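You operate a simulated robot arm through the tools that you are given. There is no shell and no other tool. Be economical: measure what you need, move in short steps, check, and stop when the job is done.

Carry out the task below with a simulated robot arm. There is one attempt and no reset: what you move stays moved.

JOB
Measure the coating on the bolt in the red box.
Fine: outside 8 to 16 um it goes to RECOAT, else it stays; probe back in its socket, lid shut.

Only the result counts: the job must be done as asked and must still hold three seconds after the hand-in. Knocking over, shifting, dropping, spilling or breaking anything else fails it. A push-on lid holds only when it is set on centred and level and pressed home; a screw cap is set on level and turned clockwise until tight.

ROBOT AND FRAMES
A 7-joint arm with a two-finger parallel gripper, fixed in place. Base frame: the origin is at the foot of the arm, x ahead of it, y to its left, z up; the work surface is at about z = 809. Readings come in mm, rad, newtons and seconds.
With the tool pointing down near the work surface it reaches from about 300 to 700 mm from the base axis. Its first joint turns from -1.152 to 1.152 rad. Payload 1.57 kg.
The tool frame sits at the grasp point between the pads (the TCP): z along the fingers, y along the line on which they close. The tips reach 30 mm beyond it. The gripper opens to 110 mm. The fingers are 24 mm wide and 12 mm thick; the gripper's body (48 by 112 mm) begins 78 mm behind the TCP.
Orientation is that of the tool frame in the base frame, as [roll, pitch, yaw] about the fixed x, y, z axes, in that order (R = Rz(yaw) Ry(pitch) Rx(roll)). With the fingers straight down and closing along the base's y, the tool's x points along the base's -x, its y along +y and its z along -z.

CONTROLS
- The arm moves only by the tool nudge_tool. Its argument "commands" is a list of rows, each a list of 3 entries, a list of its own where there are three numbers: the shift along the tool's x, y, z in mm, then the turn, a rotation vector about the tool's x, y, z in rad, then the gripper command, from -1 (shut) to 1 (fully open), values between in proportion. In form: [[[tx, ty, tz], [ax, ay, az], jaw], ...]. A call has 1 to 20 rows; each row is the pose to reach, as a shift and turn from the pose commanded when the call began, along the tool's axes at that moment. Rows are played at 5 a second. More than 50 mm and 0.15 rad between two rows, or a gripper value outside its range, and nothing of the call is played. A pose out of reach is approached as far as the arm can. The call stops where the force on the tool passes 40 N (or 10 N more than at its start, if that is more) or the arm is blocked; 0.2 s more then pass. The fingers move at their own pace (about 108 mm/s each) and stop on an object; they squeeze with about 22 N. The grip force told is the motor's: it shows also when the fingers shut on nothing. Time passes only in rows, and 0.2 s behind the last, so rows that repeat a pose let the fingers close. The reply holds the time, the measured pose of the TCP, the force on the tool along the base axes, the opening and the grip force, in the units named above and with some noise.
- Cameras (640 x 400 px; columns grow to the right, rows downward): "scene" is fixed at [162.9, -392.4, 1400]; the picture's right is [0.80, -0.60, 0.00], its down [-0.36, -0.48, -0.80] and it looks along [0.48, 0.64, -0.60] (base axes); focal length 313 px, centre (320, 200). "wrist" rides on the gripper at [70, 16, -141] in the tool frame; the picture's right is [-0.23, 0.97, 0.00], its down [-0.86, -0.20, -0.48] and it looks along [-0.47, -0.11, 0.88] (tool axes); focal length 222 px, centre (320, 200). There is no depth. A picture from a camera that has moved, and an enlarged one, comes with that camera's place and axes in the base frame and with its lens.
- snapshot(camera): a new picture of that camera. It takes no simulated time.
- close_up(camera, box): a new picture of the part [left, top, right, bottom] of that camera's present view, enlarged. It takes no simulated time.
- close_job(): hands the job in; it is judged then, once.

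Work in short steps. Places have to be worked out from the pictures, the camera data and where the tool is seen: move nearer, look again, correct. Check each grasp and each placing, and mend what went wrong. You have 120 turns and 68 pictures in all, those below and enlarged ones among them. Open the gripper and draw the arm clear of the work before you hand the job in, unless the task says otherwise; then end with one line.

The tools are called after ">>>" by a JSON object that holds its "op" and its "data". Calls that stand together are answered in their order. nudge_tool: Moves the arm, as the interface text tells. Its arguments: {"type":"object","properties":{"commands":{"type":"array"}},"required":["commands"]} The other tools are called the same way: snapshot (camera) takes a picture; close_up (camera, box) takes an enlarged picture of a part of a camera's view; close_job () hands the job in.

At the start:

```text
clock: 0.0
ee_pos: [352.8, -76.8, 1190.0]
orientation: [-3.14, 0.001, 3.14]
ft_force: [-0.4, 0.2, -0.1]
opening: 110.2
gripper_force: 0.0
```

scene: 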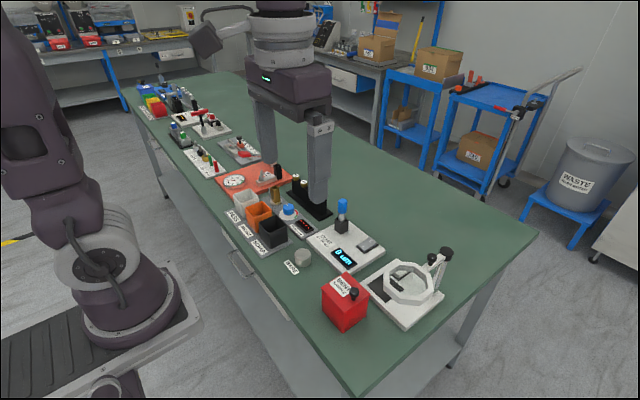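
wrist: 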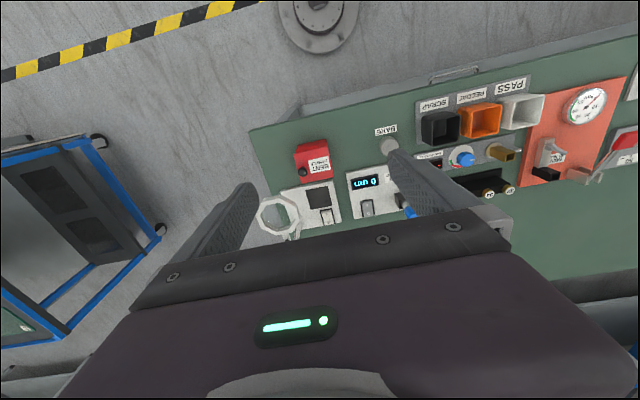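

The pictures show a red box, a gauge with a display and probe, and bins. I enlarge the relevant areas first.

>>> {"op": "close_up", "data": {"camera": "scene", "box": [280, 190, 460, 340]}}

>>> {"op": "close_up", "data": {"camera": "scene", "box": [200, 150, 350, 280]}}

>>> {"op": "close_up", "data": {"camera": "wrist", "box": [250, 60, 560, 240]}}

```text
2.67 times, centred on (370, 265) of scene
camera zoom: at [162.9, -392.4, 1400.0], right [0.8, -0.6, 0.0], down [-0.36, -0.48, -0.8], along [0.48, 0.64, -0.6], focal length 834 px, centre (187, 27)
```

zoom: 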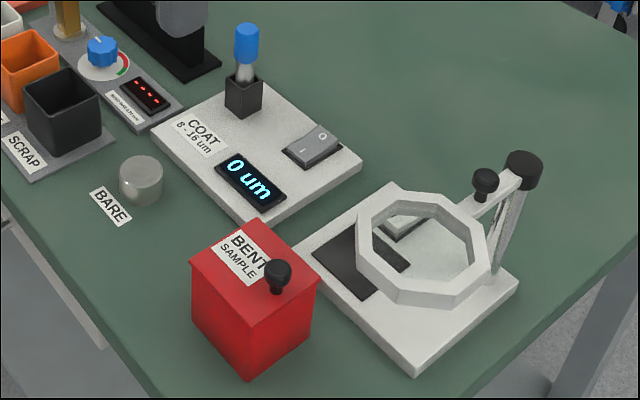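

```text
3.08 times, centred on (275, 215) of scene
camera zoom: at [162.9, -392.4, 1400.0], right [0.8, -0.6, 0.0], down [-0.36, -0.48, -0.8], along [0.48, 0.64, -0.6], focal length 962 px, centre (458, 154)
```

zoom: 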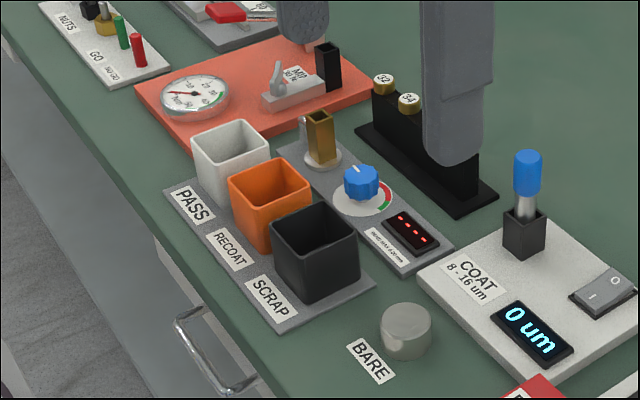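

```text
2.06 times, centred on (405, 150) of wrist
camera zoom: at [282.5, -60.6, 1331.3], right [0.23, 0.97, 0.0], down [0.86, -0.2, 0.48], along [0.47, -0.11, -0.88], focal length 459 px, centre (144, 303)
```

zoom: 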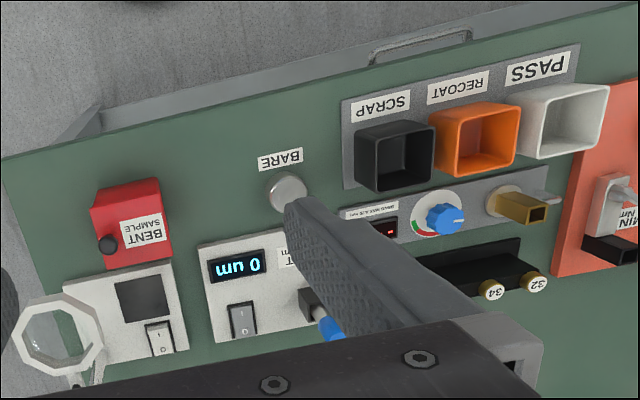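

The red box (lid about 68 mm square, centre near (437,-111), knob near its -y side) and the gauge are located roughly. I come lower for a better look.

>>> {"op": "nudge_tool", "data": {"commands": [[[0, -4, 45], [0, 0, 0], 1], [[0, -8, 90], [0, 0, 0], 1], [[10, -10, 130], [0, 0, 0], 1], [[10, -10, 130], [0, 0, 0], 1]]}}

>>> {"op": "snapshot", "data": {"camera": "wrist"}}

```text
clock: 1.0
ee_pos: [342.4, -89.1, 1059.5]
orientation: [-3.141, -0.001, 3.141]
ft_force: [0.3, 0.3, -0.3]
opening: 110.1
gripper_force: 0.0
```

```text
62 pictures are left
camera wrist: at [272.2, -72.3, 1201.8], right [0.23, 0.97, 0.0], down [0.86, -0.2, 0.48], along [0.47, -0.11, -0.88], focal length 222 px, centre (320, 200)
```

wrist: 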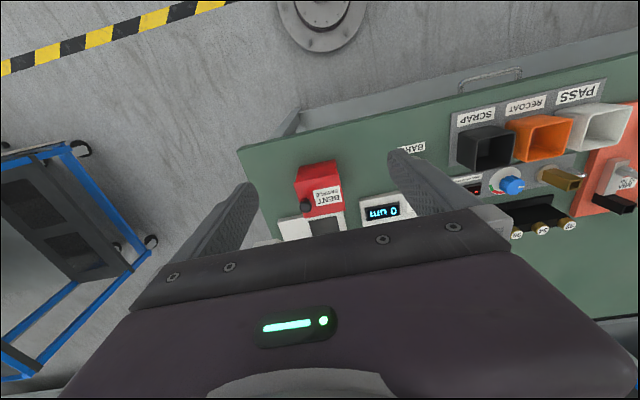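

I enlarge the red box and gauge from here.

>>> {"op": "close_up", "data": {"camera": "wrist", "box": [270, 140, 410, 240]}}

>>> {"op": "close_up", "data": {"camera": "scene", "box": [310, 265, 380, 335]}}

>>> {"op": "close_up", "data": {"camera": "scene", "box": [300, 190, 400, 275]}}

```text
4.00 times, centred on (340, 190) of wrist
camera zoom: at [272.2, -72.3, 1201.8], right [0.23, 0.97, 0.0], down [0.86, -0.2, 0.48], along [0.47, -0.11, -0.88], focal length 888 px, centre (240, 240)
```

zoom: 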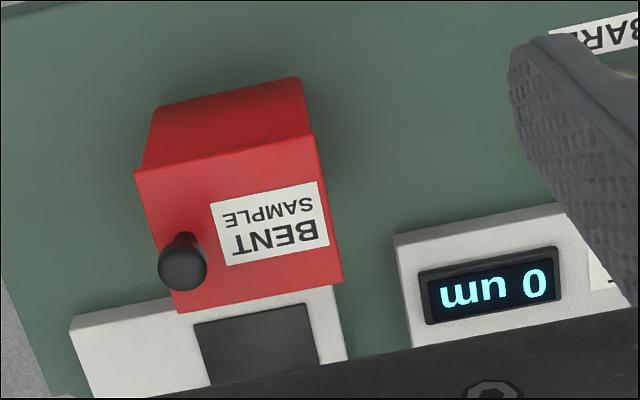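

```text
5.71 times, centred on (345, 300) of scene
camera zoom: at [162.9, -392.4, 1400.0], right [0.8, -0.6, 0.0], down [-0.36, -0.48, -0.8], along [0.48, 0.64, -0.6], focal length 1786 px, centre (177, -371)
```

zoom: 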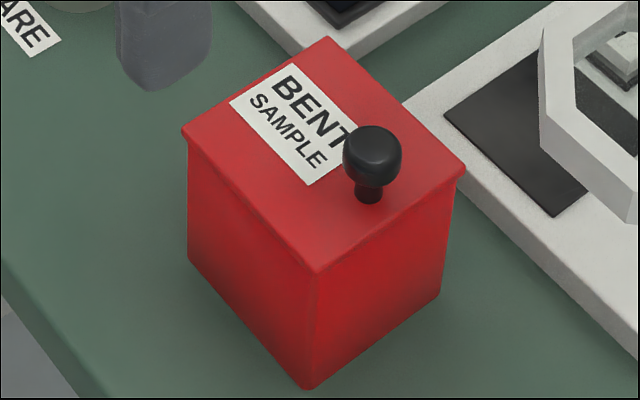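

```text
4.71 times, centred on (350, 232) of scene
camera zoom: at [162.9, -392.4, 1400.0], right [0.8, -0.6, 0.0], down [-0.36, -0.48, -0.8], along [0.48, 0.64, -0.6], focal length 1471 px, centre (179, 47)
```

zoom: 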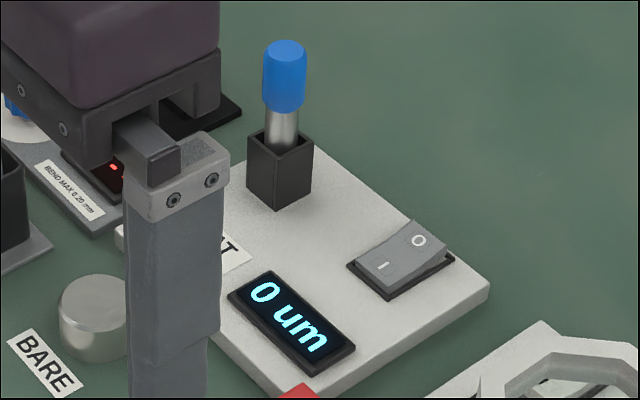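

The lid knob sits off-centre toward the -y edge at about (439,-134), so the lid is probably hinged at +y. I turn the gripper 90° so the fingers close along x and the knob can pivot between them, moving above the knob.

>>> {"op": "nudge_tool", "data": {"commands": [[[-9, -4, 0], [0, 0, -0.1428], 1], [[-18, -8, 0], [0, 0, -0.2856], 1], [[-27, -12, 0], [0, 0, -0.4284], 1], [[-36, -16, 0], [0, 0, -0.5712], 1], [[-45, -20, 0], [0, 0, -0.714], 1], [[-54, -24, 0], [0, 0, -0.8568], 1], [[-63, -28, 0], [0, 0, -0.9996], 1], [[-72, -32, 0], [0, 0, -1.1424], 1], [[-81, -36, 0], [0, 0, -1.2852], 1], [[-90, -40, 0], [0, 0, -1.428], 1], [[-97, -46, 0], [0, 0, -1.5708], 1], [[-97, -46, 0], [0, 0, -1.5708], 1]]}}

>>> {"op": "snapshot", "data": {"camera": "wrist"}}

```text
clock: 3.6
ee_pos: [439.4, -132.9, 1059.8]
orientation: [3.14, 0.0, -1.57]
ft_force: [-0.2, -0.4, -0.2]
opening: 110.0
gripper_force: 0.1
```

```text
58 pictures are left
camera wrist: at [422.8, -202.2, 1201.7], right [-0.97, 0.23, 0.0], down [0.2, 0.86, 0.48], along [0.11, 0.47, -0.88], focal length 222 px, centre (320, 200)
```

wrist: 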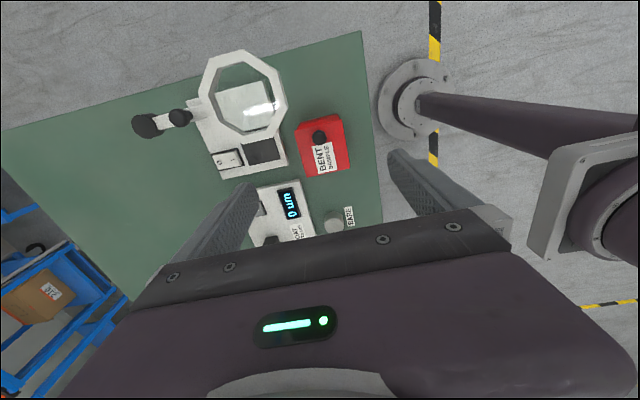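

The magnifier's ring tops out around z 965, so the gripper body stays above it if TCP ≥ 905. I check the knob position from here.

>>> {"op": "close_up", "data": {"camera": "wrist", "box": [260, 100, 380, 190]}}

```text
4.44 times, centred on (320, 145) of wrist
camera zoom: at [422.8, -202.2, 1201.7], right [-0.97, 0.23, 0.0], down [0.2, 0.86, 0.48], along [0.11, 0.47, -0.88], focal length 987 px, centre (320, 444)
```

zoom: 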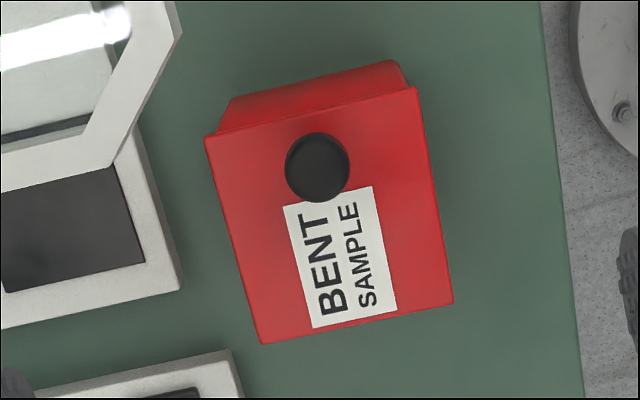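

The knob cap is at (440,-133), directly under the TCP. I lower to z≈916 with the jaw half-open, then look.

>>> {"op": "nudge_tool", "data": {"commands": [[[0, 0, 45], [0, 0, 0], -0.1], [[0, 0, 90], [0, 0, 0], -0.1], [[0, 0, 130], [0, 0, 0], -0.1], [[0, 0, 144], [0, 0, 0], -0.1], [[0, 0, 144], [0, 0, 0], -0.1]]}}

>>> {"op": "close_up", "data": {"camera": "scene", "box": [290, 225, 410, 335]}}

```text
clock: 4.8
ee_pos: [438.1, -131.3, 915.4]
orientation: [-3.14, 0.0, -1.571]
ft_force: [-0.1, 0.4, -0.4]
opening: 49.5
gripper_force: 0.2
```

```text
3.64 times, centred on (350, 280) of scene
camera zoom: at [162.9, -392.4, 1400.0], right [0.8, -0.6, 0.0], down [-0.36, -0.48, -0.8], along [0.48, 0.64, -0.6], focal length 1137 px, centre (211, -91)
```

zoom: 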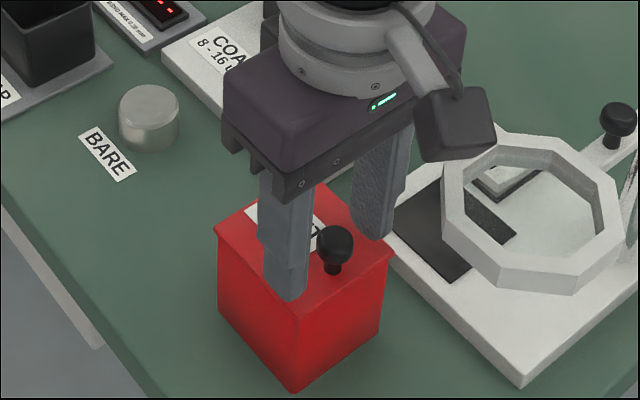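

The fingers straddle the knob. I close on it.

>>> {"op": "nudge_tool", "data": {"commands": [[[0, 0, 1], [0, 0, 0], -1], [[0, 0, 1], [0, 0, 0], -1], [[0, 0, 1], [0, 0, 0], -1]]}}

```text
clock: 5.6
ee_pos: [439.3, -132.5, 914.7]
orientation: [-3.138, 0.0, -1.569]
ft_force: [16.3, 1.0, 3.1]
opening: 19.7
gripper_force: 34.2
```

The knob is gripped (19.7 mm) with some x side force; I shift 1 mm to +x and lift by about 10° along a supposed hinge arc.

>>> {"op": "nudge_tool", "data": {"commands": [[[0, -1, 0], [0, 0, 0], -1], [[-1, -1, -2.5], [0, 0, 0], -1], [[-2.2, -1, -5], [0, 0, 0], -1], [[-4.4, -1, -9.6], [0, 0, 0], -1], [[-4.4, -1, -9.6], [0, 0, 0], -1]]}}

>>> {"op": "close_up", "data": {"camera": "scene", "box": [290, 225, 410, 335]}}

```text
clock: 6.3
ee_pos: [440.1, -132.2, 915.5]
orientation: [3.14, 0.0, -1.573]
ft_force: [5.5, -4.2, -12.2]
opening: 19.6
gripper_force: 33.5
stopped in row 3: the force on the tool passed its limit (the readings are from after the stop); the commanded pose is now the measured one
```

```text
3.64 times, centred on (350, 280) of scene
camera zoom: at [163.2, -392.6, 1400.0], right [0.8, -0.61, 0.0], down [-0.36, -0.48, -0.8], along [0.48, 0.64, -0.6], focal length 1137 px, centre (211, -91)
```

zoom: 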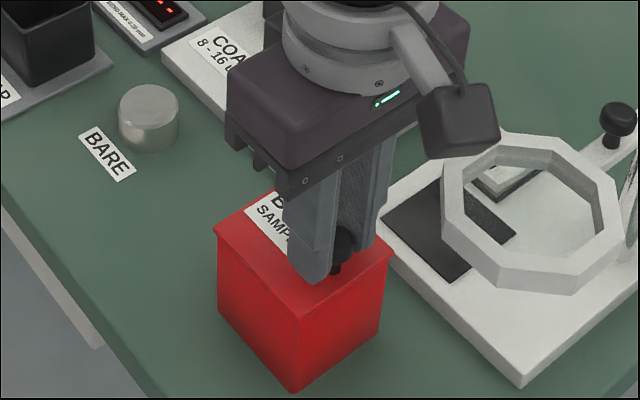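

The lift was stopped by force, the lid hasn't moved. I try a slower, purely vertical lift.

>>> {"op": "nudge_tool", "data": {"commands": [[[0, 0, -0.4], [0, 0, 0], -1], [[0, 0, -0.8], [0, 0, 0], -1], [[0, 0, -1.2], [0, 0, 0], -1], [[0, 0, -1.6], [0, 0, 0], -1], [[0, 0, -2.0], [0, 0, 0], -1], [[0, 0, -2.4], [0, 0, 0], -1], [[0, 0, -2.8], [0, 0, 0], -1]]}}

```text
clock: 7.9
ee_pos: [440.1, -131.7, 919.4]
orientation: [3.138, 0.0, -1.572]
ft_force: [4.8, 0.1, -36.2]
opening: 19.9
gripper_force: 33.4
```

Force is 36 N with about 3 mm of movement; I check whether the lid moved or the grip slips.

>>> {"op": "close_up", "data": {"camera": "scene", "box": [310, 255, 390, 335]}}

```text
5.00 times, centred on (350, 295) of scene
camera zoom: at [163.5, -392.6, 1399.9], right [0.8, -0.6, 0.0], down [-0.36, -0.48, -0.8], along [0.48, 0.64, -0.6], focal length 1563 px, centre (170, -275)
```

zoom: 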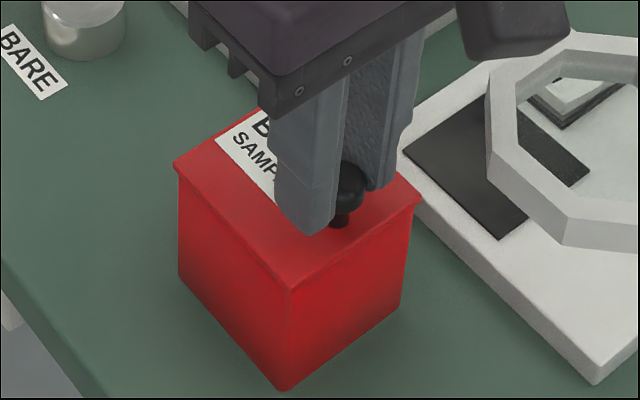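

The lid is still shut. I pull up a bit more in small increments, watching force.

>>> {"op": "nudge_tool", "data": {"commands": [[[0, 0, -0.3], [0, 0, 0], -1], [[0, 0, -0.6], [0, 0, 0], -1], [[0, 0, -0.9], [0, 0, 0], -1]]}}

```text
clock: 8.7
ee_pos: [440.1, -132.1, 918.6]
orientation: [3.138, 0.0, -1.573]
ft_force: [2.8, -0.2, -26.8]
opening: 19.5
gripper_force: 33.7
```

Force dropped, so something gave (slip or lid). I look closely.

>>> {"op": "close_up", "data": {"camera": "scene", "box": [325, 265, 375, 315]}}

```text
8.00 times, centred on (350, 290) of scene
camera zoom: at [163.3, -392.5, 1399.9], right [0.8, -0.6, 0.0], down [-0.36, -0.48, -0.8], along [0.48, 0.64, -0.6], focal length 2501 px, centre (80, -520)
```

zoom: 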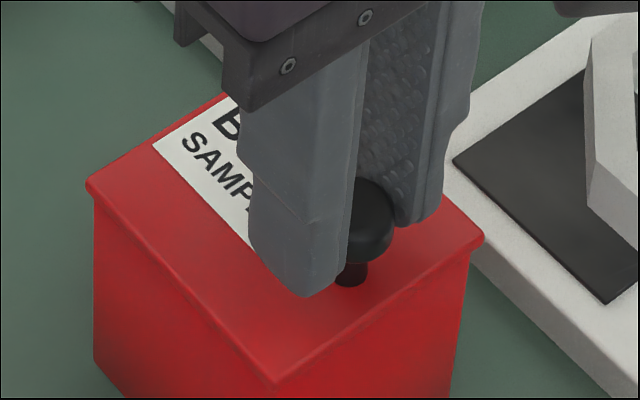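

The lid doesn't lift and the grip creeps up. It may slide or swivel: I relax the pull and feel gently along -y.

>>> {"op": "nudge_tool", "data": {"commands": [[[0, 0, 1], [0, 0, 0], -1], [[0, 0, 1.8], [0, 0, 0], -1], [[0.6, 0, 1.8], [0, 0, 0], -1], [[1.2, 0, 1.8], [0, 0, 0], -1], [[1.8, 0, 1.8], [0, 0, 0], -1]]}}

```text
clock: 9.9
ee_pos: [439.7, -132.5, 918.4]
orientation: [-3.142, 0.001, -1.572]
ft_force: [-0.7, 0.8, 35.8]
opening: 19.7
gripper_force: 33.8
```

Now it presses down 36 N while y gave almost no resistance. I ease z up 1 mm and continue in -y.

>>> {"op": "nudge_tool", "data": {"commands": [[[0, 0, -1.0], [0, 0, 0], -1], [[1, 0, -1.0], [0, 0, 0], -1], [[2, 0, -1.0], [0, 0, 0], -1], [[3, 0, -1.0], [0, 0, 0], -1], [[4, 0, -1.0], [0, 0, 0], -1]]}}

>>> {"op": "close_up", "data": {"camera": "scene", "box": [325, 265, 375, 315]}}

```text
clock: 11.1
ee_pos: [439.6, -136.8, 918.2]
orientation: [3.139, -0.001, -1.573]
ft_force: [12.0, 0.7, -7.4]
opening: 19.5
gripper_force: 34.0
```

```text
8.00 times, centred on (350, 290) of scene
camera zoom: at [163.3, -392.4, 1400.0], right [0.8, -0.6, 0.0], down [-0.36, -0.48, -0.8], along [0.48, 0.64, -0.6], focal length 2501 px, centre (80, -520)
```

zoom: 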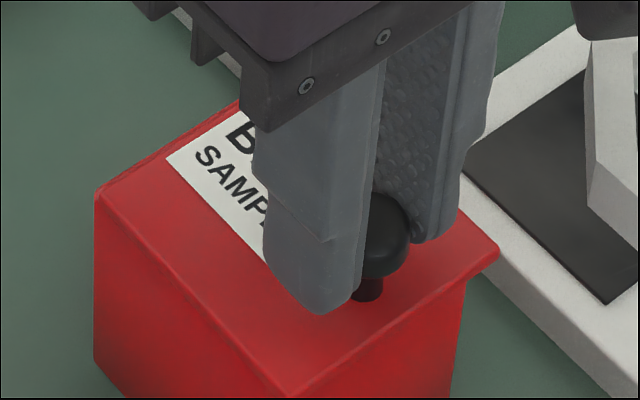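

The lid slides toward -y. The magnifier ring (left edge x≈457, z≈960) would meet the right finger if I kept this grip, so I release, go behind the knob with closed fingers and push it in -y.

>>> {"op": "nudge_tool", "data": {"commands": [[[0, 0, 0], [0, 0, 0], -0.4], [[0, 0, 0], [0, 0, 0], -0.4], [[0, 0, -35], [0, 0, 0], -0.4], [[-20, 3, -35], [0, 0, 0], -1], [[-33, 3, -35], [0, 0, 0], -1], [[-33, 3, -35], [0, 0, 0], -1], [[-33, 3, 0], [0, 0, 0], -1], [[-33, 3, 0], [0, 0, 0], -1]]}}

>>> {"op": "close_up", "data": {"camera": "scene", "box": [290, 215, 440, 335]}}

```text
clock: 12.9
ee_pos: [436.4, -104.5, 918.0]
orientation: [3.139, 0.002, -1.572]
ft_force: [0.6, 0.4, 1.4]
opening: 0.0
gripper_force: 21.0
```

```text
3.33 times, centred on (365, 275) of scene
camera zoom: at [162.9, -392.4, 1400.0], right [0.8, -0.6, 0.0], down [-0.36, -0.48, -0.8], along [0.48, 0.64, -0.6], focal length 1042 px, centre (170, -50)
```

zoom: 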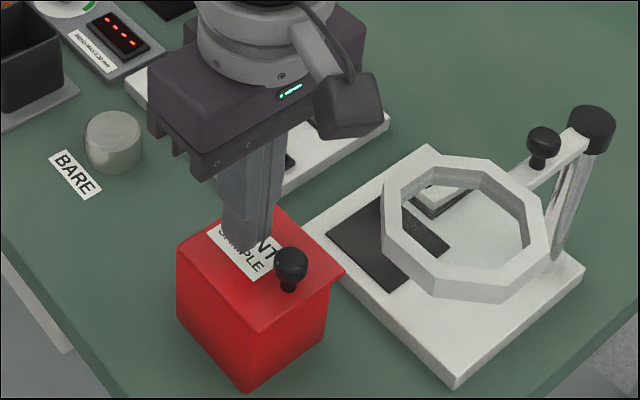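

Fingers are behind the knob, closed. I push in -y about 55 mm of lid travel, slowly.

>>> {"op": "nudge_tool", "data": {"commands": [[[6, 0, 0], [0, 0, 0], -1], [[11, 0, 0], [0, 0, 0], -1], [[16, 0, 0], [0, 0, 0], -1], [[21, 0, 0], [0, 0, 0], -1], [[26, 0, 0], [0, 0, 0], -1], [[31, 0, 0], [0, 0, 0], -1], [[36, 0, 0], [0, 0, 0], -1], [[41, 0, 0], [0, 0, 0], -1], [[46, 0, 0], [0, 0, 0], -1], [[51, 0, 0], [0, 0, 0], -1], [[56, 0, 0], [0, 0, 0], -1], [[60, 0, 0], [0, 0, 0], -1], [[60, 0, 0], [0, 0, 0], -1]]}}

>>> {"op": "close_up", "data": {"camera": "scene", "box": [290, 215, 440, 335]}}

```text
clock: 15.7
ee_pos: [436.9, -164.1, 917.8]
orientation: [3.137, 0.001, -1.574]
ft_force: [-0.2, 0.7, -0.3]
opening: 0.1
gripper_force: 21.4
```

```text
3.33 times, centred on (365, 275) of scene
camera zoom: at [162.9, -392.4, 1400.0], right [0.8, -0.6, 0.0], down [-0.36, -0.48, -0.8], along [0.48, 0.64, -0.6], focal length 1042 px, centre (170, -50)
```

zoom: 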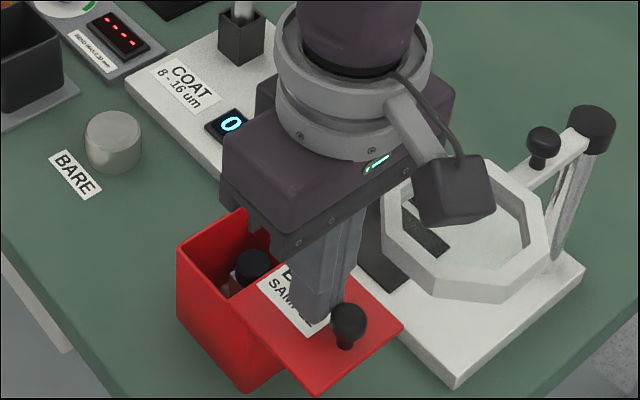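

The lid is open nearly 50 mm and there's something dark-headed inside. I rise and look inside from above.

>>> {"op": "nudge_tool", "data": {"commands": [[[0, 0, -40], [0, 0, 0], -1], [[-25, 0, -80], [0, 0, 0], 0], [[-50, 0, -110], [0, 0, 0], 0], [[-50, 0, -110], [0, 0, 0], 0]]}}

>>> {"op": "close_up", "data": {"camera": "wrist", "box": [260, 80, 400, 200]}}

>>> {"op": "close_up", "data": {"camera": "scene", "box": [310, 255, 390, 335]}}

```text
clock: 16.7
ee_pos: [436.5, -110.8, 1028.5]
orientation: [3.138, 0.002, -1.573]
ft_force: [-0.3, 0.6, 0.9]
opening: 55.1
gripper_force: 0.1
```

```text
3.33 times, centred on (330, 140) of wrist
camera zoom: at [419.0, -182.1, 1170.6], right [-0.97, 0.23, 0.0], down [0.2, 0.85, 0.48], along [0.11, 0.47, -0.88], focal length 740 px, centre (287, 400)
```

zoom: 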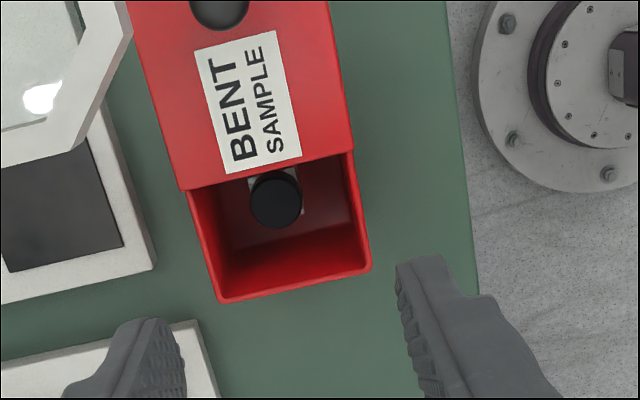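

```text
5.00 times, centred on (350, 295) of scene
camera zoom: at [162.9, -392.4, 1400.0], right [0.8, -0.6, 0.0], down [-0.36, -0.48, -0.8], along [0.48, 0.64, -0.6], focal length 1563 px, centre (170, -275)
```

zoom: 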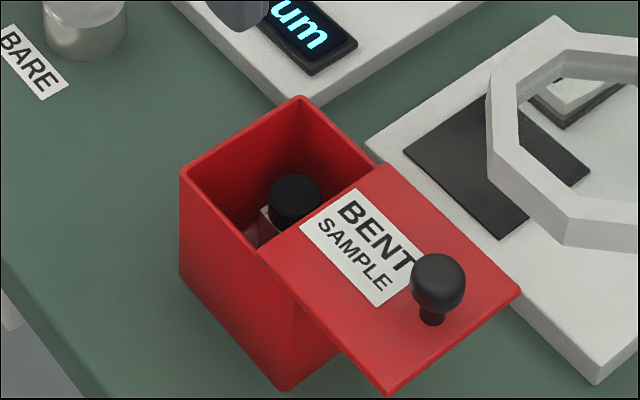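

A bolt with a black round head stands mid-box, about (437,-114), top z≈870. I push the lid about 14 mm further so there's clearance.

>>> {"op": "nudge_tool", "data": {"commands": [[[44, 0, 30], [0, 0, 0], -1], [[44, 0, 70], [0, 0, 0], -1], [[44, 0, 110.5], [0, 0, 0], -1], [[44, 0, 110.5], [0, 0, 0], -1], [[50, 0, 110.5], [0, 0, 0], -1], [[54, 0, 110.5], [0, 0, 0], -1], [[57, 0, 110.5], [0, 0, 0], -1], [[60, 0, 110.5], [0, 0, 0], -1], [[63, 0, 110.5], [0, 0, 0], -1], [[66, 0, 110.5], [0, 0, 0], -1], [[68, 0, 110.5], [0, 0, 0], -1]]}}

>>> {"op": "close_up", "data": {"camera": "scene", "box": [310, 255, 390, 335]}}

```text
refused: row 1 steps farther than a row can; nothing moved
```

```text
5.00 times, centred on (350, 295) of scene
camera zoom: at [162.9, -392.4, 1400.0], right [0.8, -0.6, 0.0], down [-0.36, -0.48, -0.8], along [0.48, 0.64, -0.6], focal length 1563 px, centre (170, -275)
```

zoom: 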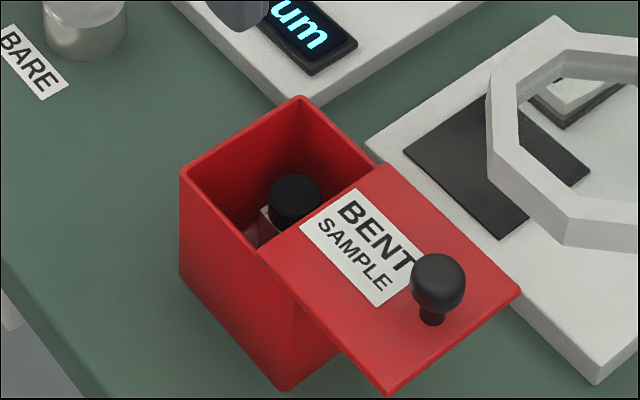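

The first row was too long; I split it and repeat.

>>> {"op": "nudge_tool", "data": {"commands": [[[22, 0, 0], [0, 0, 0], -1], [[44, 0, 30], [0, 0, 0], -1], [[44, 0, 70], [0, 0, 0], -1], [[44, 0, 110.5], [0, 0, 0], -1], [[44, 0, 110.5], [0, 0, 0], -1], [[50, 0, 110.5], [0, 0, 0], -1], [[54, 0, 110.5], [0, 0, 0], -1], [[57, 0, 110.5], [0, 0, 0], -1], [[60, 0, 110.5], [0, 0, 0], -1], [[63, 0, 110.5], [0, 0, 0], -1], [[66, 0, 110.5], [0, 0, 0], -1], [[68, 0, 110.5], [0, 0, 0], -1]]}}

>>> {"op": "close_up", "data": {"camera": "scene", "box": [310, 255, 390, 335]}}

```text
clock: 19.3
ee_pos: [436.2, -180.8, 918.5]
orientation: [3.139, 0.005, -1.571]
ft_force: [0.7, 16.0, 2.9]
opening: 0.0
gripper_force: 21.7
```

```text
5.00 times, centred on (350, 295) of scene
camera zoom: at [162.9, -392.0, 1400.2], right [0.8, -0.6, 0.0], down [-0.36, -0.48, -0.8], along [0.48, 0.64, -0.6], focal length 1563 px, centre (170, -275)
```

zoom: 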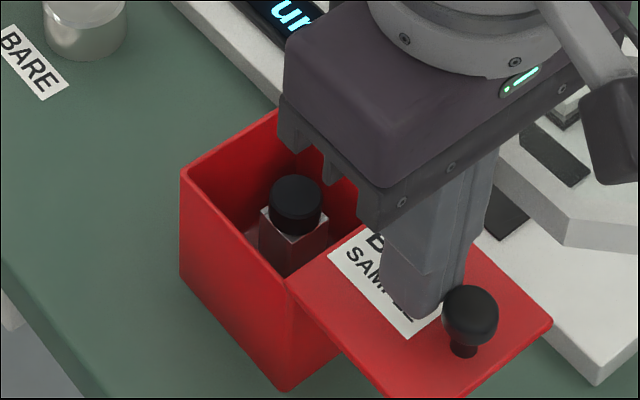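

An end stop is felt (16 N); the lid is fully open. The bolt has a square light body with a black head. I back off and look closely.

>>> {"op": "nudge_tool", "data": {"commands": [[[-8, 0, 0], [0, 0, 0], -1], [[-8, 0, -40], [0, 0, 0], -1], [[-40, 0, -70], [0, 0, 0], 0.2], [[-68, 0, -70], [0, 0, 0], 0.2], [[-68, 0, -70], [0, 0, 0], 0.2]]}}

>>> {"op": "close_up", "data": {"camera": "wrist", "box": [260, 80, 400, 200]}}

>>> {"op": "close_up", "data": {"camera": "scene", "box": [325, 260, 365, 300]}}

```text
clock: 20.5
ee_pos: [436.6, -113.2, 988.9]
orientation: [3.138, 0.002, -1.571]
ft_force: [-0.4, -0.3, 0.5]
opening: 66.0
gripper_force: 0.0
```

```text
3.33 times, centred on (330, 140) of wrist
camera zoom: at [420.1, -183.5, 1129.9], right [-0.97, 0.23, 0.0], down [0.2, 0.85, 0.48], along [0.11, 0.47, -0.88], focal length 740 px, centre (287, 400)
```

zoom: 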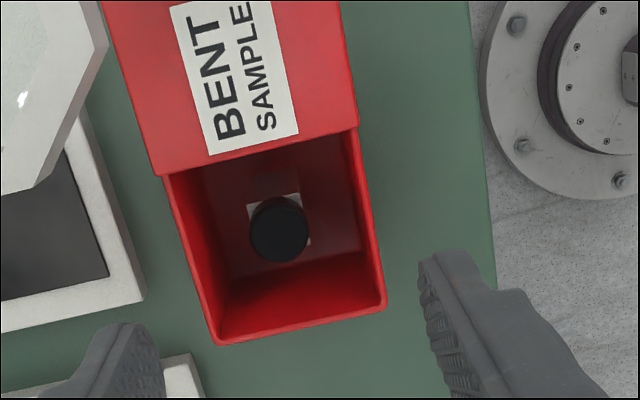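

```text
10.00 times, centred on (345, 280) of scene
camera zoom: at [162.9, -392.4, 1400.0], right [0.8, -0.6, 0.0], down [-0.36, -0.48, -0.8], along [0.48, 0.64, -0.6], focal length 3126 px, centre (70, -600)
```

zoom: 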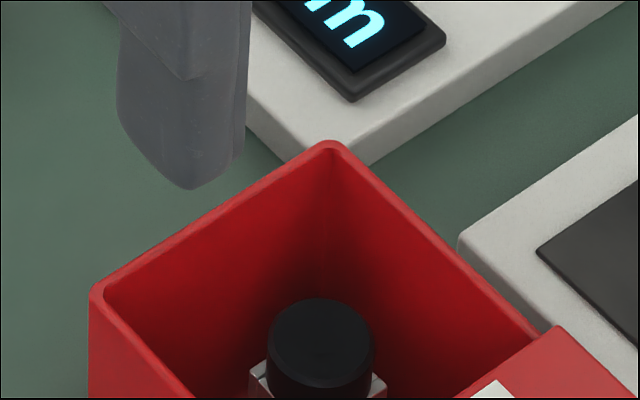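

The bolt is about (438,-111), top z≈870. Next the probe, roughly (575,68): I rise and go over to look at it.

>>> {"op": "nudge_tool", "data": {"commands": [[[0, 0, -40], [0, 0, 0], 0], [[-30, -23, -70], [0, 0, 0], 0], [[-65, -50, -70], [0, 0, 0], 0], [[-100, -75, -70], [0, 0, 0], 0], [[-135, -102, -70], [0, 0, 0], 0], [[-160, -120, -70], [0, 0, 0], 0], [[-181, -138, -70], [0, 0, 0], 0], [[-181, -138, -70], [0, 0, 0], 0]]}}

>>> {"op": "snapshot", "data": {"camera": "wrist"}}

>>> {"op": "snapshot", "data": {"camera": "scene"}}

```text
clock: 22.3
ee_pos: [576.4, 66.9, 1059.8]
orientation: [3.139, 0.0, -1.573]
ft_force: [0.2, -0.5, 0.1]
opening: 55.3
gripper_force: 0.1
```

```text
43 pictures are left
camera wrist: at [559.3, -2.5, 1202.1], right [-0.97, 0.23, 0.0], down [0.2, 0.85, 0.48], along [0.11, 0.47, -0.88], focal length 222 px, centre (320, 200)
```

wrist: 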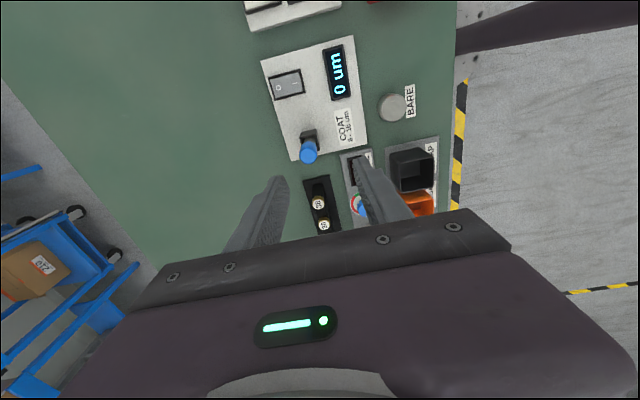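

```text
42 pictures are left
```

scene: 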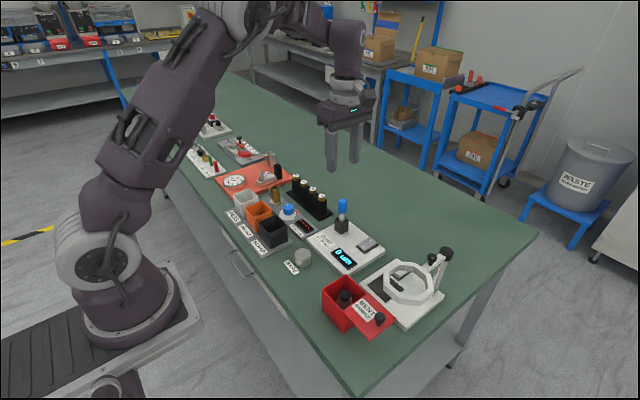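

The probe is visible between the fingers' view; I zoom in on it in both cameras.

>>> {"op": "close_up", "data": {"camera": "wrist", "box": [250, 80, 370, 180]}}

>>> {"op": "close_up", "data": {"camera": "scene", "box": [310, 180, 380, 250]}}

```text
4.00 times, centred on (310, 130) of wrist
camera zoom: at [559.3, -2.5, 1202.1], right [-0.97, 0.23, 0.0], down [0.2, 0.85, 0.48], along [0.11, 0.47, -0.88], focal length 888 px, centre (360, 480)
```

zoom: 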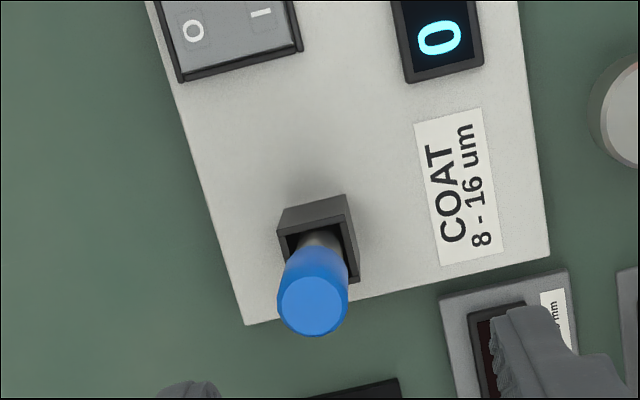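

```text
5.71 times, centred on (345, 215) of scene
camera zoom: at [162.9, -392.4, 1400.0], right [0.8, -0.6, 0.0], down [-0.36, -0.48, -0.8], along [0.48, 0.64, -0.6], focal length 1786 px, centre (177, 114)
```

zoom: 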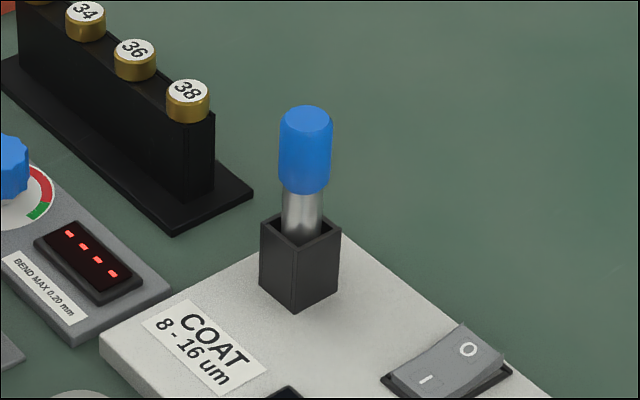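

Probe estimated at (593,82), blue handle z 881–918, diameter about 22. I move above and part-way down, then verify.

>>> {"op": "nudge_tool", "data": {"commands": [[[-15, -17, 0], [0, 0, 0], 0], [[-15, -17, 40], [0, 0, 0], 0], [[-15, -17, 80], [0, 0, 0], 0], [[-15, -17, 105], [0, 0, 0], 0], [[-15, -17, 105], [0, 0, 0], 0]]}}

>>> {"op": "close_up", "data": {"camera": "wrist", "box": [230, 100, 410, 220]}}

>>> {"op": "close_up", "data": {"camera": "scene", "box": [310, 160, 390, 240]}}

```text
clock: 23.5
ee_pos: [590.4, 81.6, 953.1]
orientation: [3.137, 0.002, -1.572]
ft_force: [0.9, -0.6, 0.1]
opening: 54.8
gripper_force: 0.1
```

```text
3.33 times, centred on (320, 160) of wrist
camera zoom: at [575.1, 11.9, 1094.7], right [-0.97, 0.23, 0.0], down [0.2, 0.85, 0.48], along [0.11, 0.47, -0.88], focal length 740 px, centre (320, 333)
```

zoom: 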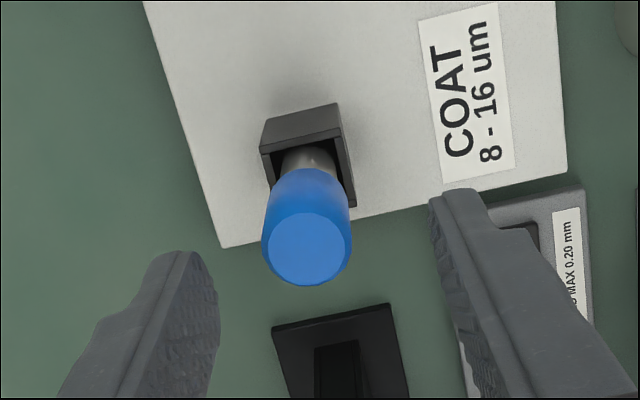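

```text
5.00 times, centred on (350, 200) of scene
camera zoom: at [162.9, -392.4, 1400.0], right [0.8, -0.6, 0.0], down [-0.36, -0.48, -0.8], along [0.48, 0.64, -0.6], focal length 1563 px, centre (170, 200)
```

zoom: 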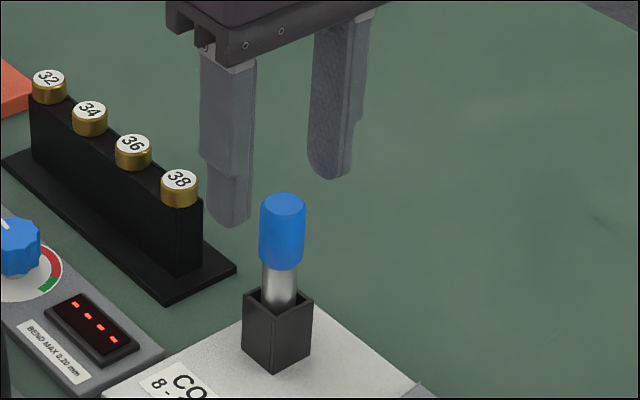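

The probe is at (594.5,82), well aligned. I descend to z≈905 and grip the handle.

>>> {"op": "nudge_tool", "data": {"commands": [[[0, -1, 25], [0, 0, 0], 0], [[0, -1, 48], [0, 0, 0], 0], [[0, -1, 48], [0, 0, 0], 0], [[0, -1, 48], [0, 0, 0], -1], [[0, -1, 48], [0, 0, 0], -1], [[0, -1, 48], [0, 0, 0], -1]]}}

>>> {"op": "close_up", "data": {"camera": "scene", "box": [310, 160, 390, 240]}}

```text
clock: 24.9
ee_pos: [594.4, 81.6, 903.3]
orientation: [3.137, 0.003, -1.573]
ft_force: [1.7, -0.6, -0.5]
opening: 22.9
gripper_force: 21.9
```

```text
5.00 times, centred on (350, 200) of scene
camera zoom: at [162.9, -392.4, 1400.0], right [0.8, -0.6, 0.0], down [-0.36, -0.48, -0.8], along [0.48, 0.64, -0.6], focal length 1563 px, centre (170, 200)
```

zoom: 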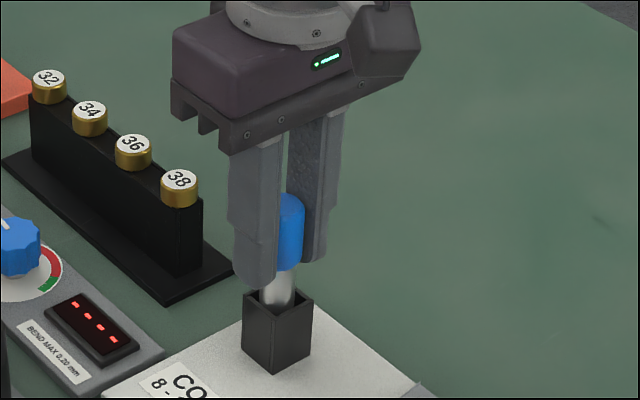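

Gripped cleanly at 22.9 mm with little side force. I lift it straight out and look.

>>> {"op": "nudge_tool", "data": {"commands": [[[0, 0, -10], [0, 0, 0], -1], [[0, 0, -25], [0, 0, 0], -1], [[0, 0, -45], [0, 0, 0], -1], [[0, 0, -70], [0, 0, 0], -1], [[0, 0, -90], [0, 0, 0], -1], [[0, 0, -90], [0, 0, 0], -1]]}}

>>> {"op": "close_up", "data": {"camera": "scene", "box": [300, 130, 420, 250]}}

```text
clock: 26.3
ee_pos: [594.5, 80.6, 996.6]
orientation: [3.137, 0.002, -1.571]
ft_force: [-0.4, 0.2, -0.7]
opening: 23.3
gripper_force: 22.1
```

```text
3.33 times, centred on (360, 190) of scene
camera zoom: at [162.9, -392.4, 1400.0], right [0.8, -0.6, 0.0], down [-0.36, -0.48, -0.8], along [0.48, 0.64, -0.6], focal length 1042 px, centre (187, 233)
```

zoom: 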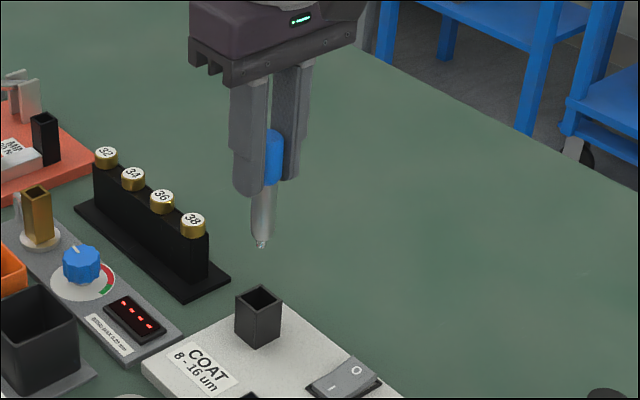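

Probe held upright; tip is about 85 mm below the TCP. I first check zero on the BARE block near (452,63), moving above it.

>>> {"op": "nudge_tool", "data": {"commands": [[[4, 30, 0], [0, 0, 0], -1], [[8, 65, 0], [0, 0, 0], -1], [[12, 100, 0], [0, 0, 0], -1], [[16, 130, 0], [0, 0, 0], -1], [[18, 142, 0], [0, 0, 0], -1], [[18, 142, 20], [0, 0, 0], -1], [[18, 142, 40], [0, 0, 0], -1], [[18, 142, 40], [0, 0, 0], -1]]}}

>>> {"op": "close_up", "data": {"camera": "scene", "box": [250, 180, 370, 290]}}

>>> {"op": "snapshot", "data": {"camera": "wrist"}}

```text
clock: 28.1
ee_pos: [453.1, 64.0, 955.1]
orientation: [3.139, 0.001, -1.572]
ft_force: [0.5, -0.2, -0.3]
opening: 23.1
gripper_force: 22.4
```

```text
3.64 times, centred on (310, 235) of scene
camera zoom: at [162.9, -392.4, 1400.0], right [0.8, -0.6, 0.0], down [-0.36, -0.48, -0.8], along [0.48, 0.64, -0.6], focal length 1137 px, centre (356, 73)
```

zoom: 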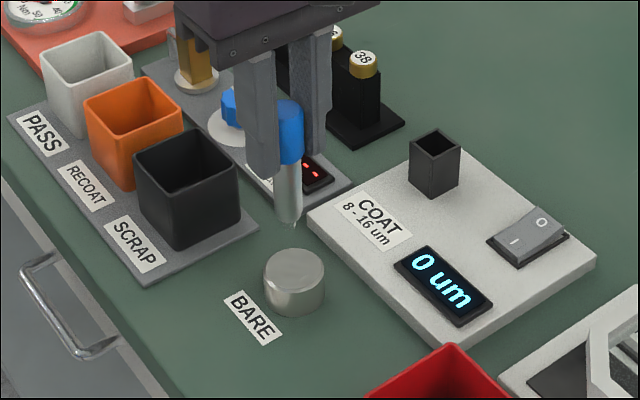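

```text
34 pictures are left
camera wrist: at [437.0, -6.0, 1096.4], right [-0.97, 0.23, 0.0], down [0.2, 0.85, 0.48], along [0.11, 0.47, -0.88], focal length 222 px, centre (320, 200)
```

wrist: 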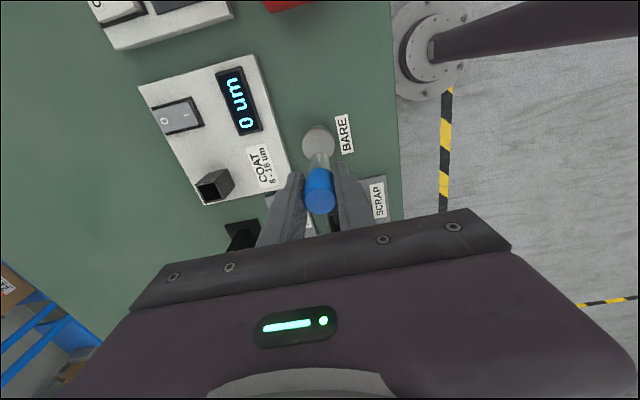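

Tip ≈ z 868 over (454,64); the block's top is about z 835 at (451.5,60). I centre and come down near it.

>>> {"op": "nudge_tool", "data": {"commands": [[[4, 2, 0], [0, 0, 0], -1], [[4, 2, 15], [0, 0, 0], -1], [[4, 2, 25], [0, 0, 0], -1], [[4, 2, 28], [0, 0, 0], -1], [[4, 2, 28], [0, 0, 0], -1]]}}

>>> {"op": "close_up", "data": {"camera": "scene", "box": [280, 210, 370, 280]}}

```text
clock: 29.3
ee_pos: [449.3, 59.5, 927.9]
orientation: [3.138, 0.002, -1.573]
ft_force: [0.2, -0.7, -1.1]
opening: 23.1
gripper_force: 21.9
```

```text
5.71 times, centred on (325, 245) of scene
camera zoom: at [162.9, -392.4, 1400.0], right [0.8, -0.6, 0.0], down [-0.36, -0.48, -0.8], along [0.48, 0.64, -0.6], focal length 1786 px, centre (291, -57)
```

zoom: 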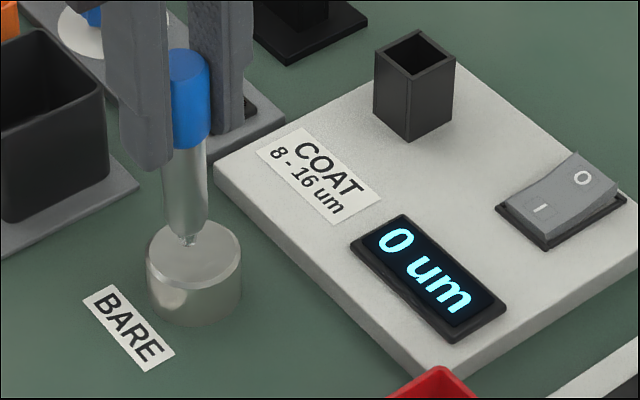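

The tip is within a few mm of the block. I lower in 1 mm steps.

>>> {"op": "nudge_tool", "data": {"commands": [[[0, 0, 1], [0, 0, 0], -1], [[0, 0, 2], [0, 0, 0], -1], [[0, 0, 3], [0, 0, 0], -1], [[0, 0, 3], [0, 0, 0], -1]]}}

```text
clock: 30.3
ee_pos: [451.2, 59.6, 924.1]
orientation: [3.14, 0.001, -1.574]
ft_force: [0.3, -0.1, -0.6]
opening: 23.0
gripper_force: 22.3
```

No contact yet; further down in small steps.

>>> {"op": "nudge_tool", "data": {"commands": [[[0, 0, 0.7], [0, 0, 0], -1], [[0, 0, 1.4], [0, 0, 0], -1], [[0, 0, 2.1], [0, 0, 0], -1], [[0, 0, 2.1], [0, 0, 0], -1]]}}

```text
clock: 31.3
ee_pos: [450.1, 59.8, 922.0]
orientation: [3.137, 0.003, -1.572]
ft_force: [-0.3, -0.3, -0.9]
opening: 23.0
gripper_force: 21.6
```

>>> {"op": "close_up", "data": {"camera": "scene", "box": [280, 210, 370, 280]}}

```text
5.71 times, centred on (325, 245) of scene
camera zoom: at [162.9, -392.4, 1400.0], right [0.8, -0.6, 0.0], down [-0.36, -0.48, -0.8], along [0.48, 0.64, -0.6], focal length 1786 px, centre (291, -57)
```

zoom: 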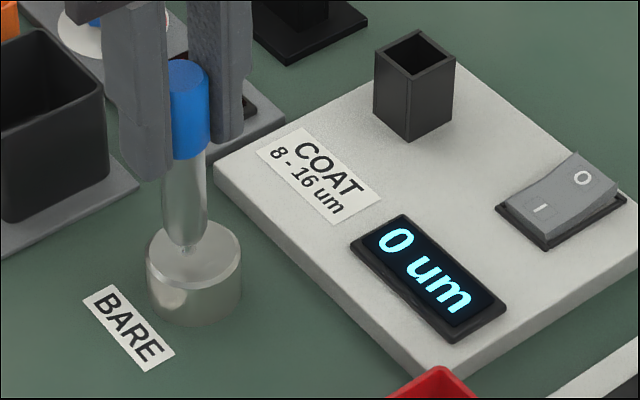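

Still not touching by force; continue in 0.7 mm steps.

>>> {"op": "nudge_tool", "data": {"commands": [[[0, 0, 0.7], [0, 0, 0], -1], [[0, 0, 1.4], [0, 0, 0], -1], [[0, 0, 2.1], [0, 0, 0], -1], [[0, 0, 2.1], [0, 0, 0], -1]]}}

```text
clock: 32.3
ee_pos: [448.9, 59.7, 919.7]
orientation: [3.137, 0.003, -1.572]
ft_force: [0.2, -0.7, -0.7]
opening: 23.1
gripper_force: 22.1
```

>>> {"op": "nudge_tool", "data": {"commands": [[[0, 0, 0.7], [0, 0, 0], -1], [[0, 0, 1.4], [0, 0, 0], -1], [[0, 0, 2.1], [0, 0, 0], -1], [[0, 0, 2.1], [0, 0, 0], -1]]}}

>>> {"op": "close_up", "data": {"camera": "scene", "box": [285, 225, 355, 275]}}

```text
clock: 33.3
ee_pos: [449.7, 59.5, 917.0]
orientation: [3.139, 0.002, -1.573]
ft_force: [0.2, 0.2, -0.7]
opening: 23.3
gripper_force: 21.6
```

```text
8.00 times, centred on (320, 250) of scene
camera zoom: at [162.9, -392.4, 1400.0], right [0.8, -0.6, 0.0], down [-0.36, -0.48, -0.8], along [0.48, 0.64, -0.6], focal length 2501 px, centre (320, -200)
```

zoom: 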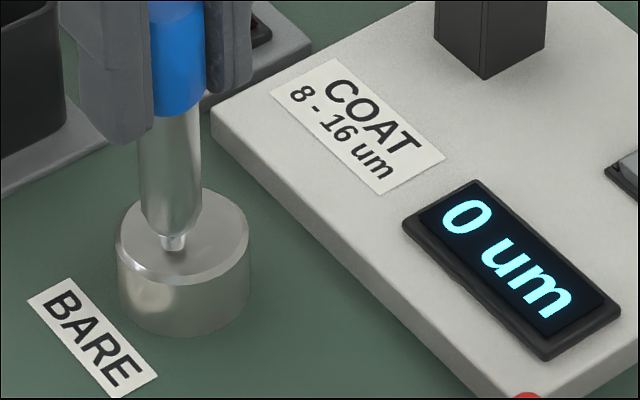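

Not in contact yet; keep lowering in steps.

>>> {"op": "nudge_tool", "data": {"commands": [[[0, 0, 0.7], [0, 0, 0], -1], [[0, 0, 1.4], [0, 0, 0], -1], [[0, 0, 2.1], [0, 0, 0], -1], [[0, 0, 2.8], [0, 0, 0], -1], [[0, 0, 2.8], [0, 0, 0], -1]]}}

```text
clock: 34.5
ee_pos: [449.4, 60.9, 917.0]
orientation: [3.138, 0.001, -1.572]
ft_force: [-0.5, 0.6, -1.5]
opening: 23.1
gripper_force: 22.2
```

z hardly changed; I check the display and contact.

>>> {"op": "close_up", "data": {"camera": "scene", "box": [285, 225, 355, 275]}}

```text
8.00 times, centred on (320, 250) of scene
camera zoom: at [162.9, -392.4, 1400.0], right [0.8, -0.6, 0.0], down [-0.36, -0.48, -0.8], along [0.48, 0.64, -0.6], focal length 2501 px, centre (320, -200)
```

zoom: 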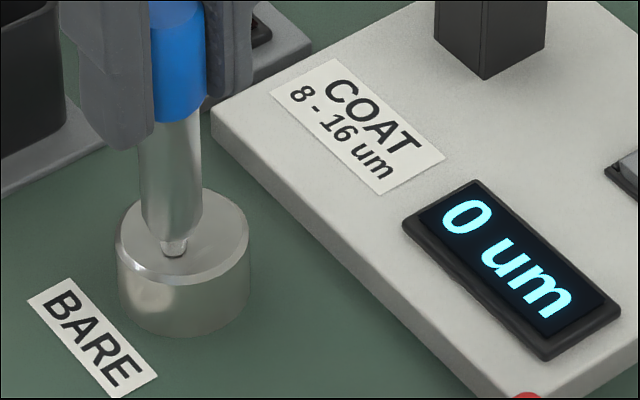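

Still above the surface; two more mm steps.

>>> {"op": "nudge_tool", "data": {"commands": [[[0, 0, 0.7], [0, 0, 0], -1], [[0, 0, 1.4], [0, 0, 0], -1], [[0, 0, 2.1], [0, 0, 0], -1], [[0, 0, 2.8], [0, 0, 0], -1], [[0, 0, 2.8], [0, 0, 0], -1]]}}

```text
clock: 35.7
ee_pos: [449.1, 59.9, 913.0]
orientation: [3.14, 0.003, -1.573]
ft_force: [-3.2, -0.3, 18.9]
opening: 23.3
gripper_force: 21.6
```

Contact (19 N). I read the display.

>>> {"op": "close_up", "data": {"camera": "scene", "box": [285, 225, 355, 275]}}

```text
8.00 times, centred on (320, 250) of scene
camera zoom: at [162.5, -392.5, 1400.1], right [0.8, -0.6, 0.0], down [-0.36, -0.48, -0.8], along [0.48, 0.64, -0.6], focal length 2501 px, centre (320, -200)
```

zoom: 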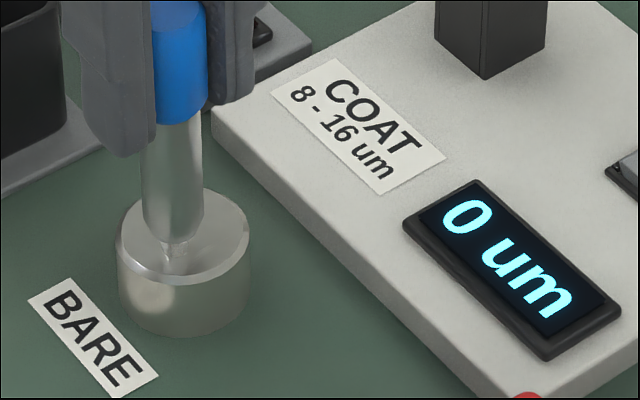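

Bare reads 0 um, so the zero is good. I lift and go above the bolt at (438.5,-111).

>>> {"op": "nudge_tool", "data": {"commands": [[[0, 0, -20], [0, 0, 0], -1], [[0, 0, -60], [0, 0, 0], -1], [[20, 2, -85], [0, 0, 0], -1], [[60, 4, -85], [0, 0, 0], -1], [[100, 7, -85], [0, 0, 0], -1], [[140, 9, -85], [0, 0, 0], -1], [[171, 11, -85], [0, 0, 0], -1], [[171, 11, -70], [0, 0, 0], -1], [[171, 11, -70], [0, 0, 0], -1]]}}

>>> {"op": "close_up", "data": {"camera": "scene", "box": [300, 230, 400, 330]}}

>>> {"op": "close_up", "data": {"camera": "wrist", "box": [250, 80, 390, 220]}}

```text
clock: 37.7
ee_pos: [436.7, -112.9, 981.8]
orientation: [3.137, 0.001, -1.571]
ft_force: [-0.5, 0.3, 0.0]
opening: 22.9
gripper_force: 22.0
```

```text
4.00 times, centred on (350, 280) of scene
camera zoom: at [162.9, -392.4, 1400.0], right [0.8, -0.61, 0.0], down [-0.36, -0.48, -0.8], along [0.48, 0.64, -0.6], focal length 1251 px, centre (200, -120)
```

zoom: 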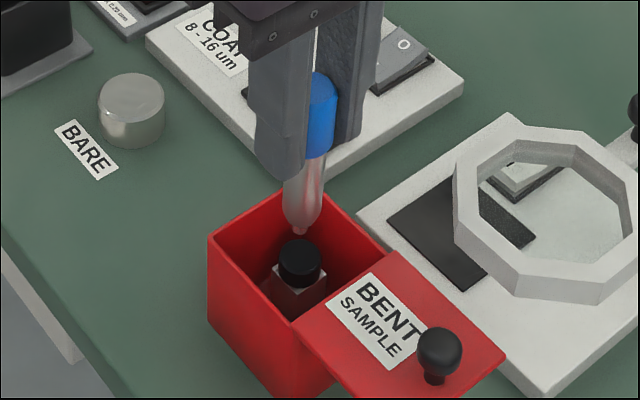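

```text
2.86 times, centred on (320, 150) of wrist
camera zoom: at [419.9, -182.9, 1123.5], right [-0.97, 0.23, 0.0], down [0.2, 0.85, 0.48], along [0.11, 0.47, -0.88], focal length 635 px, centre (320, 343)
```

zoom: 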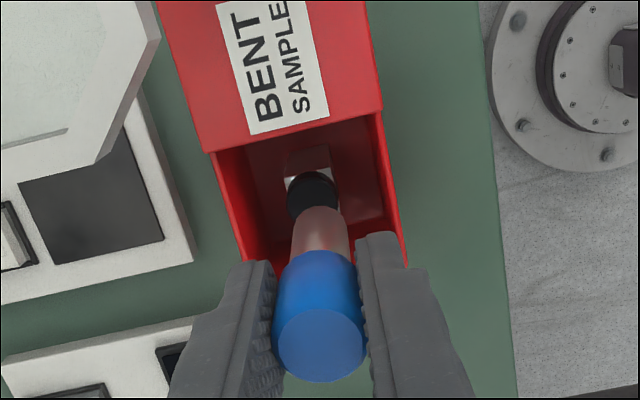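

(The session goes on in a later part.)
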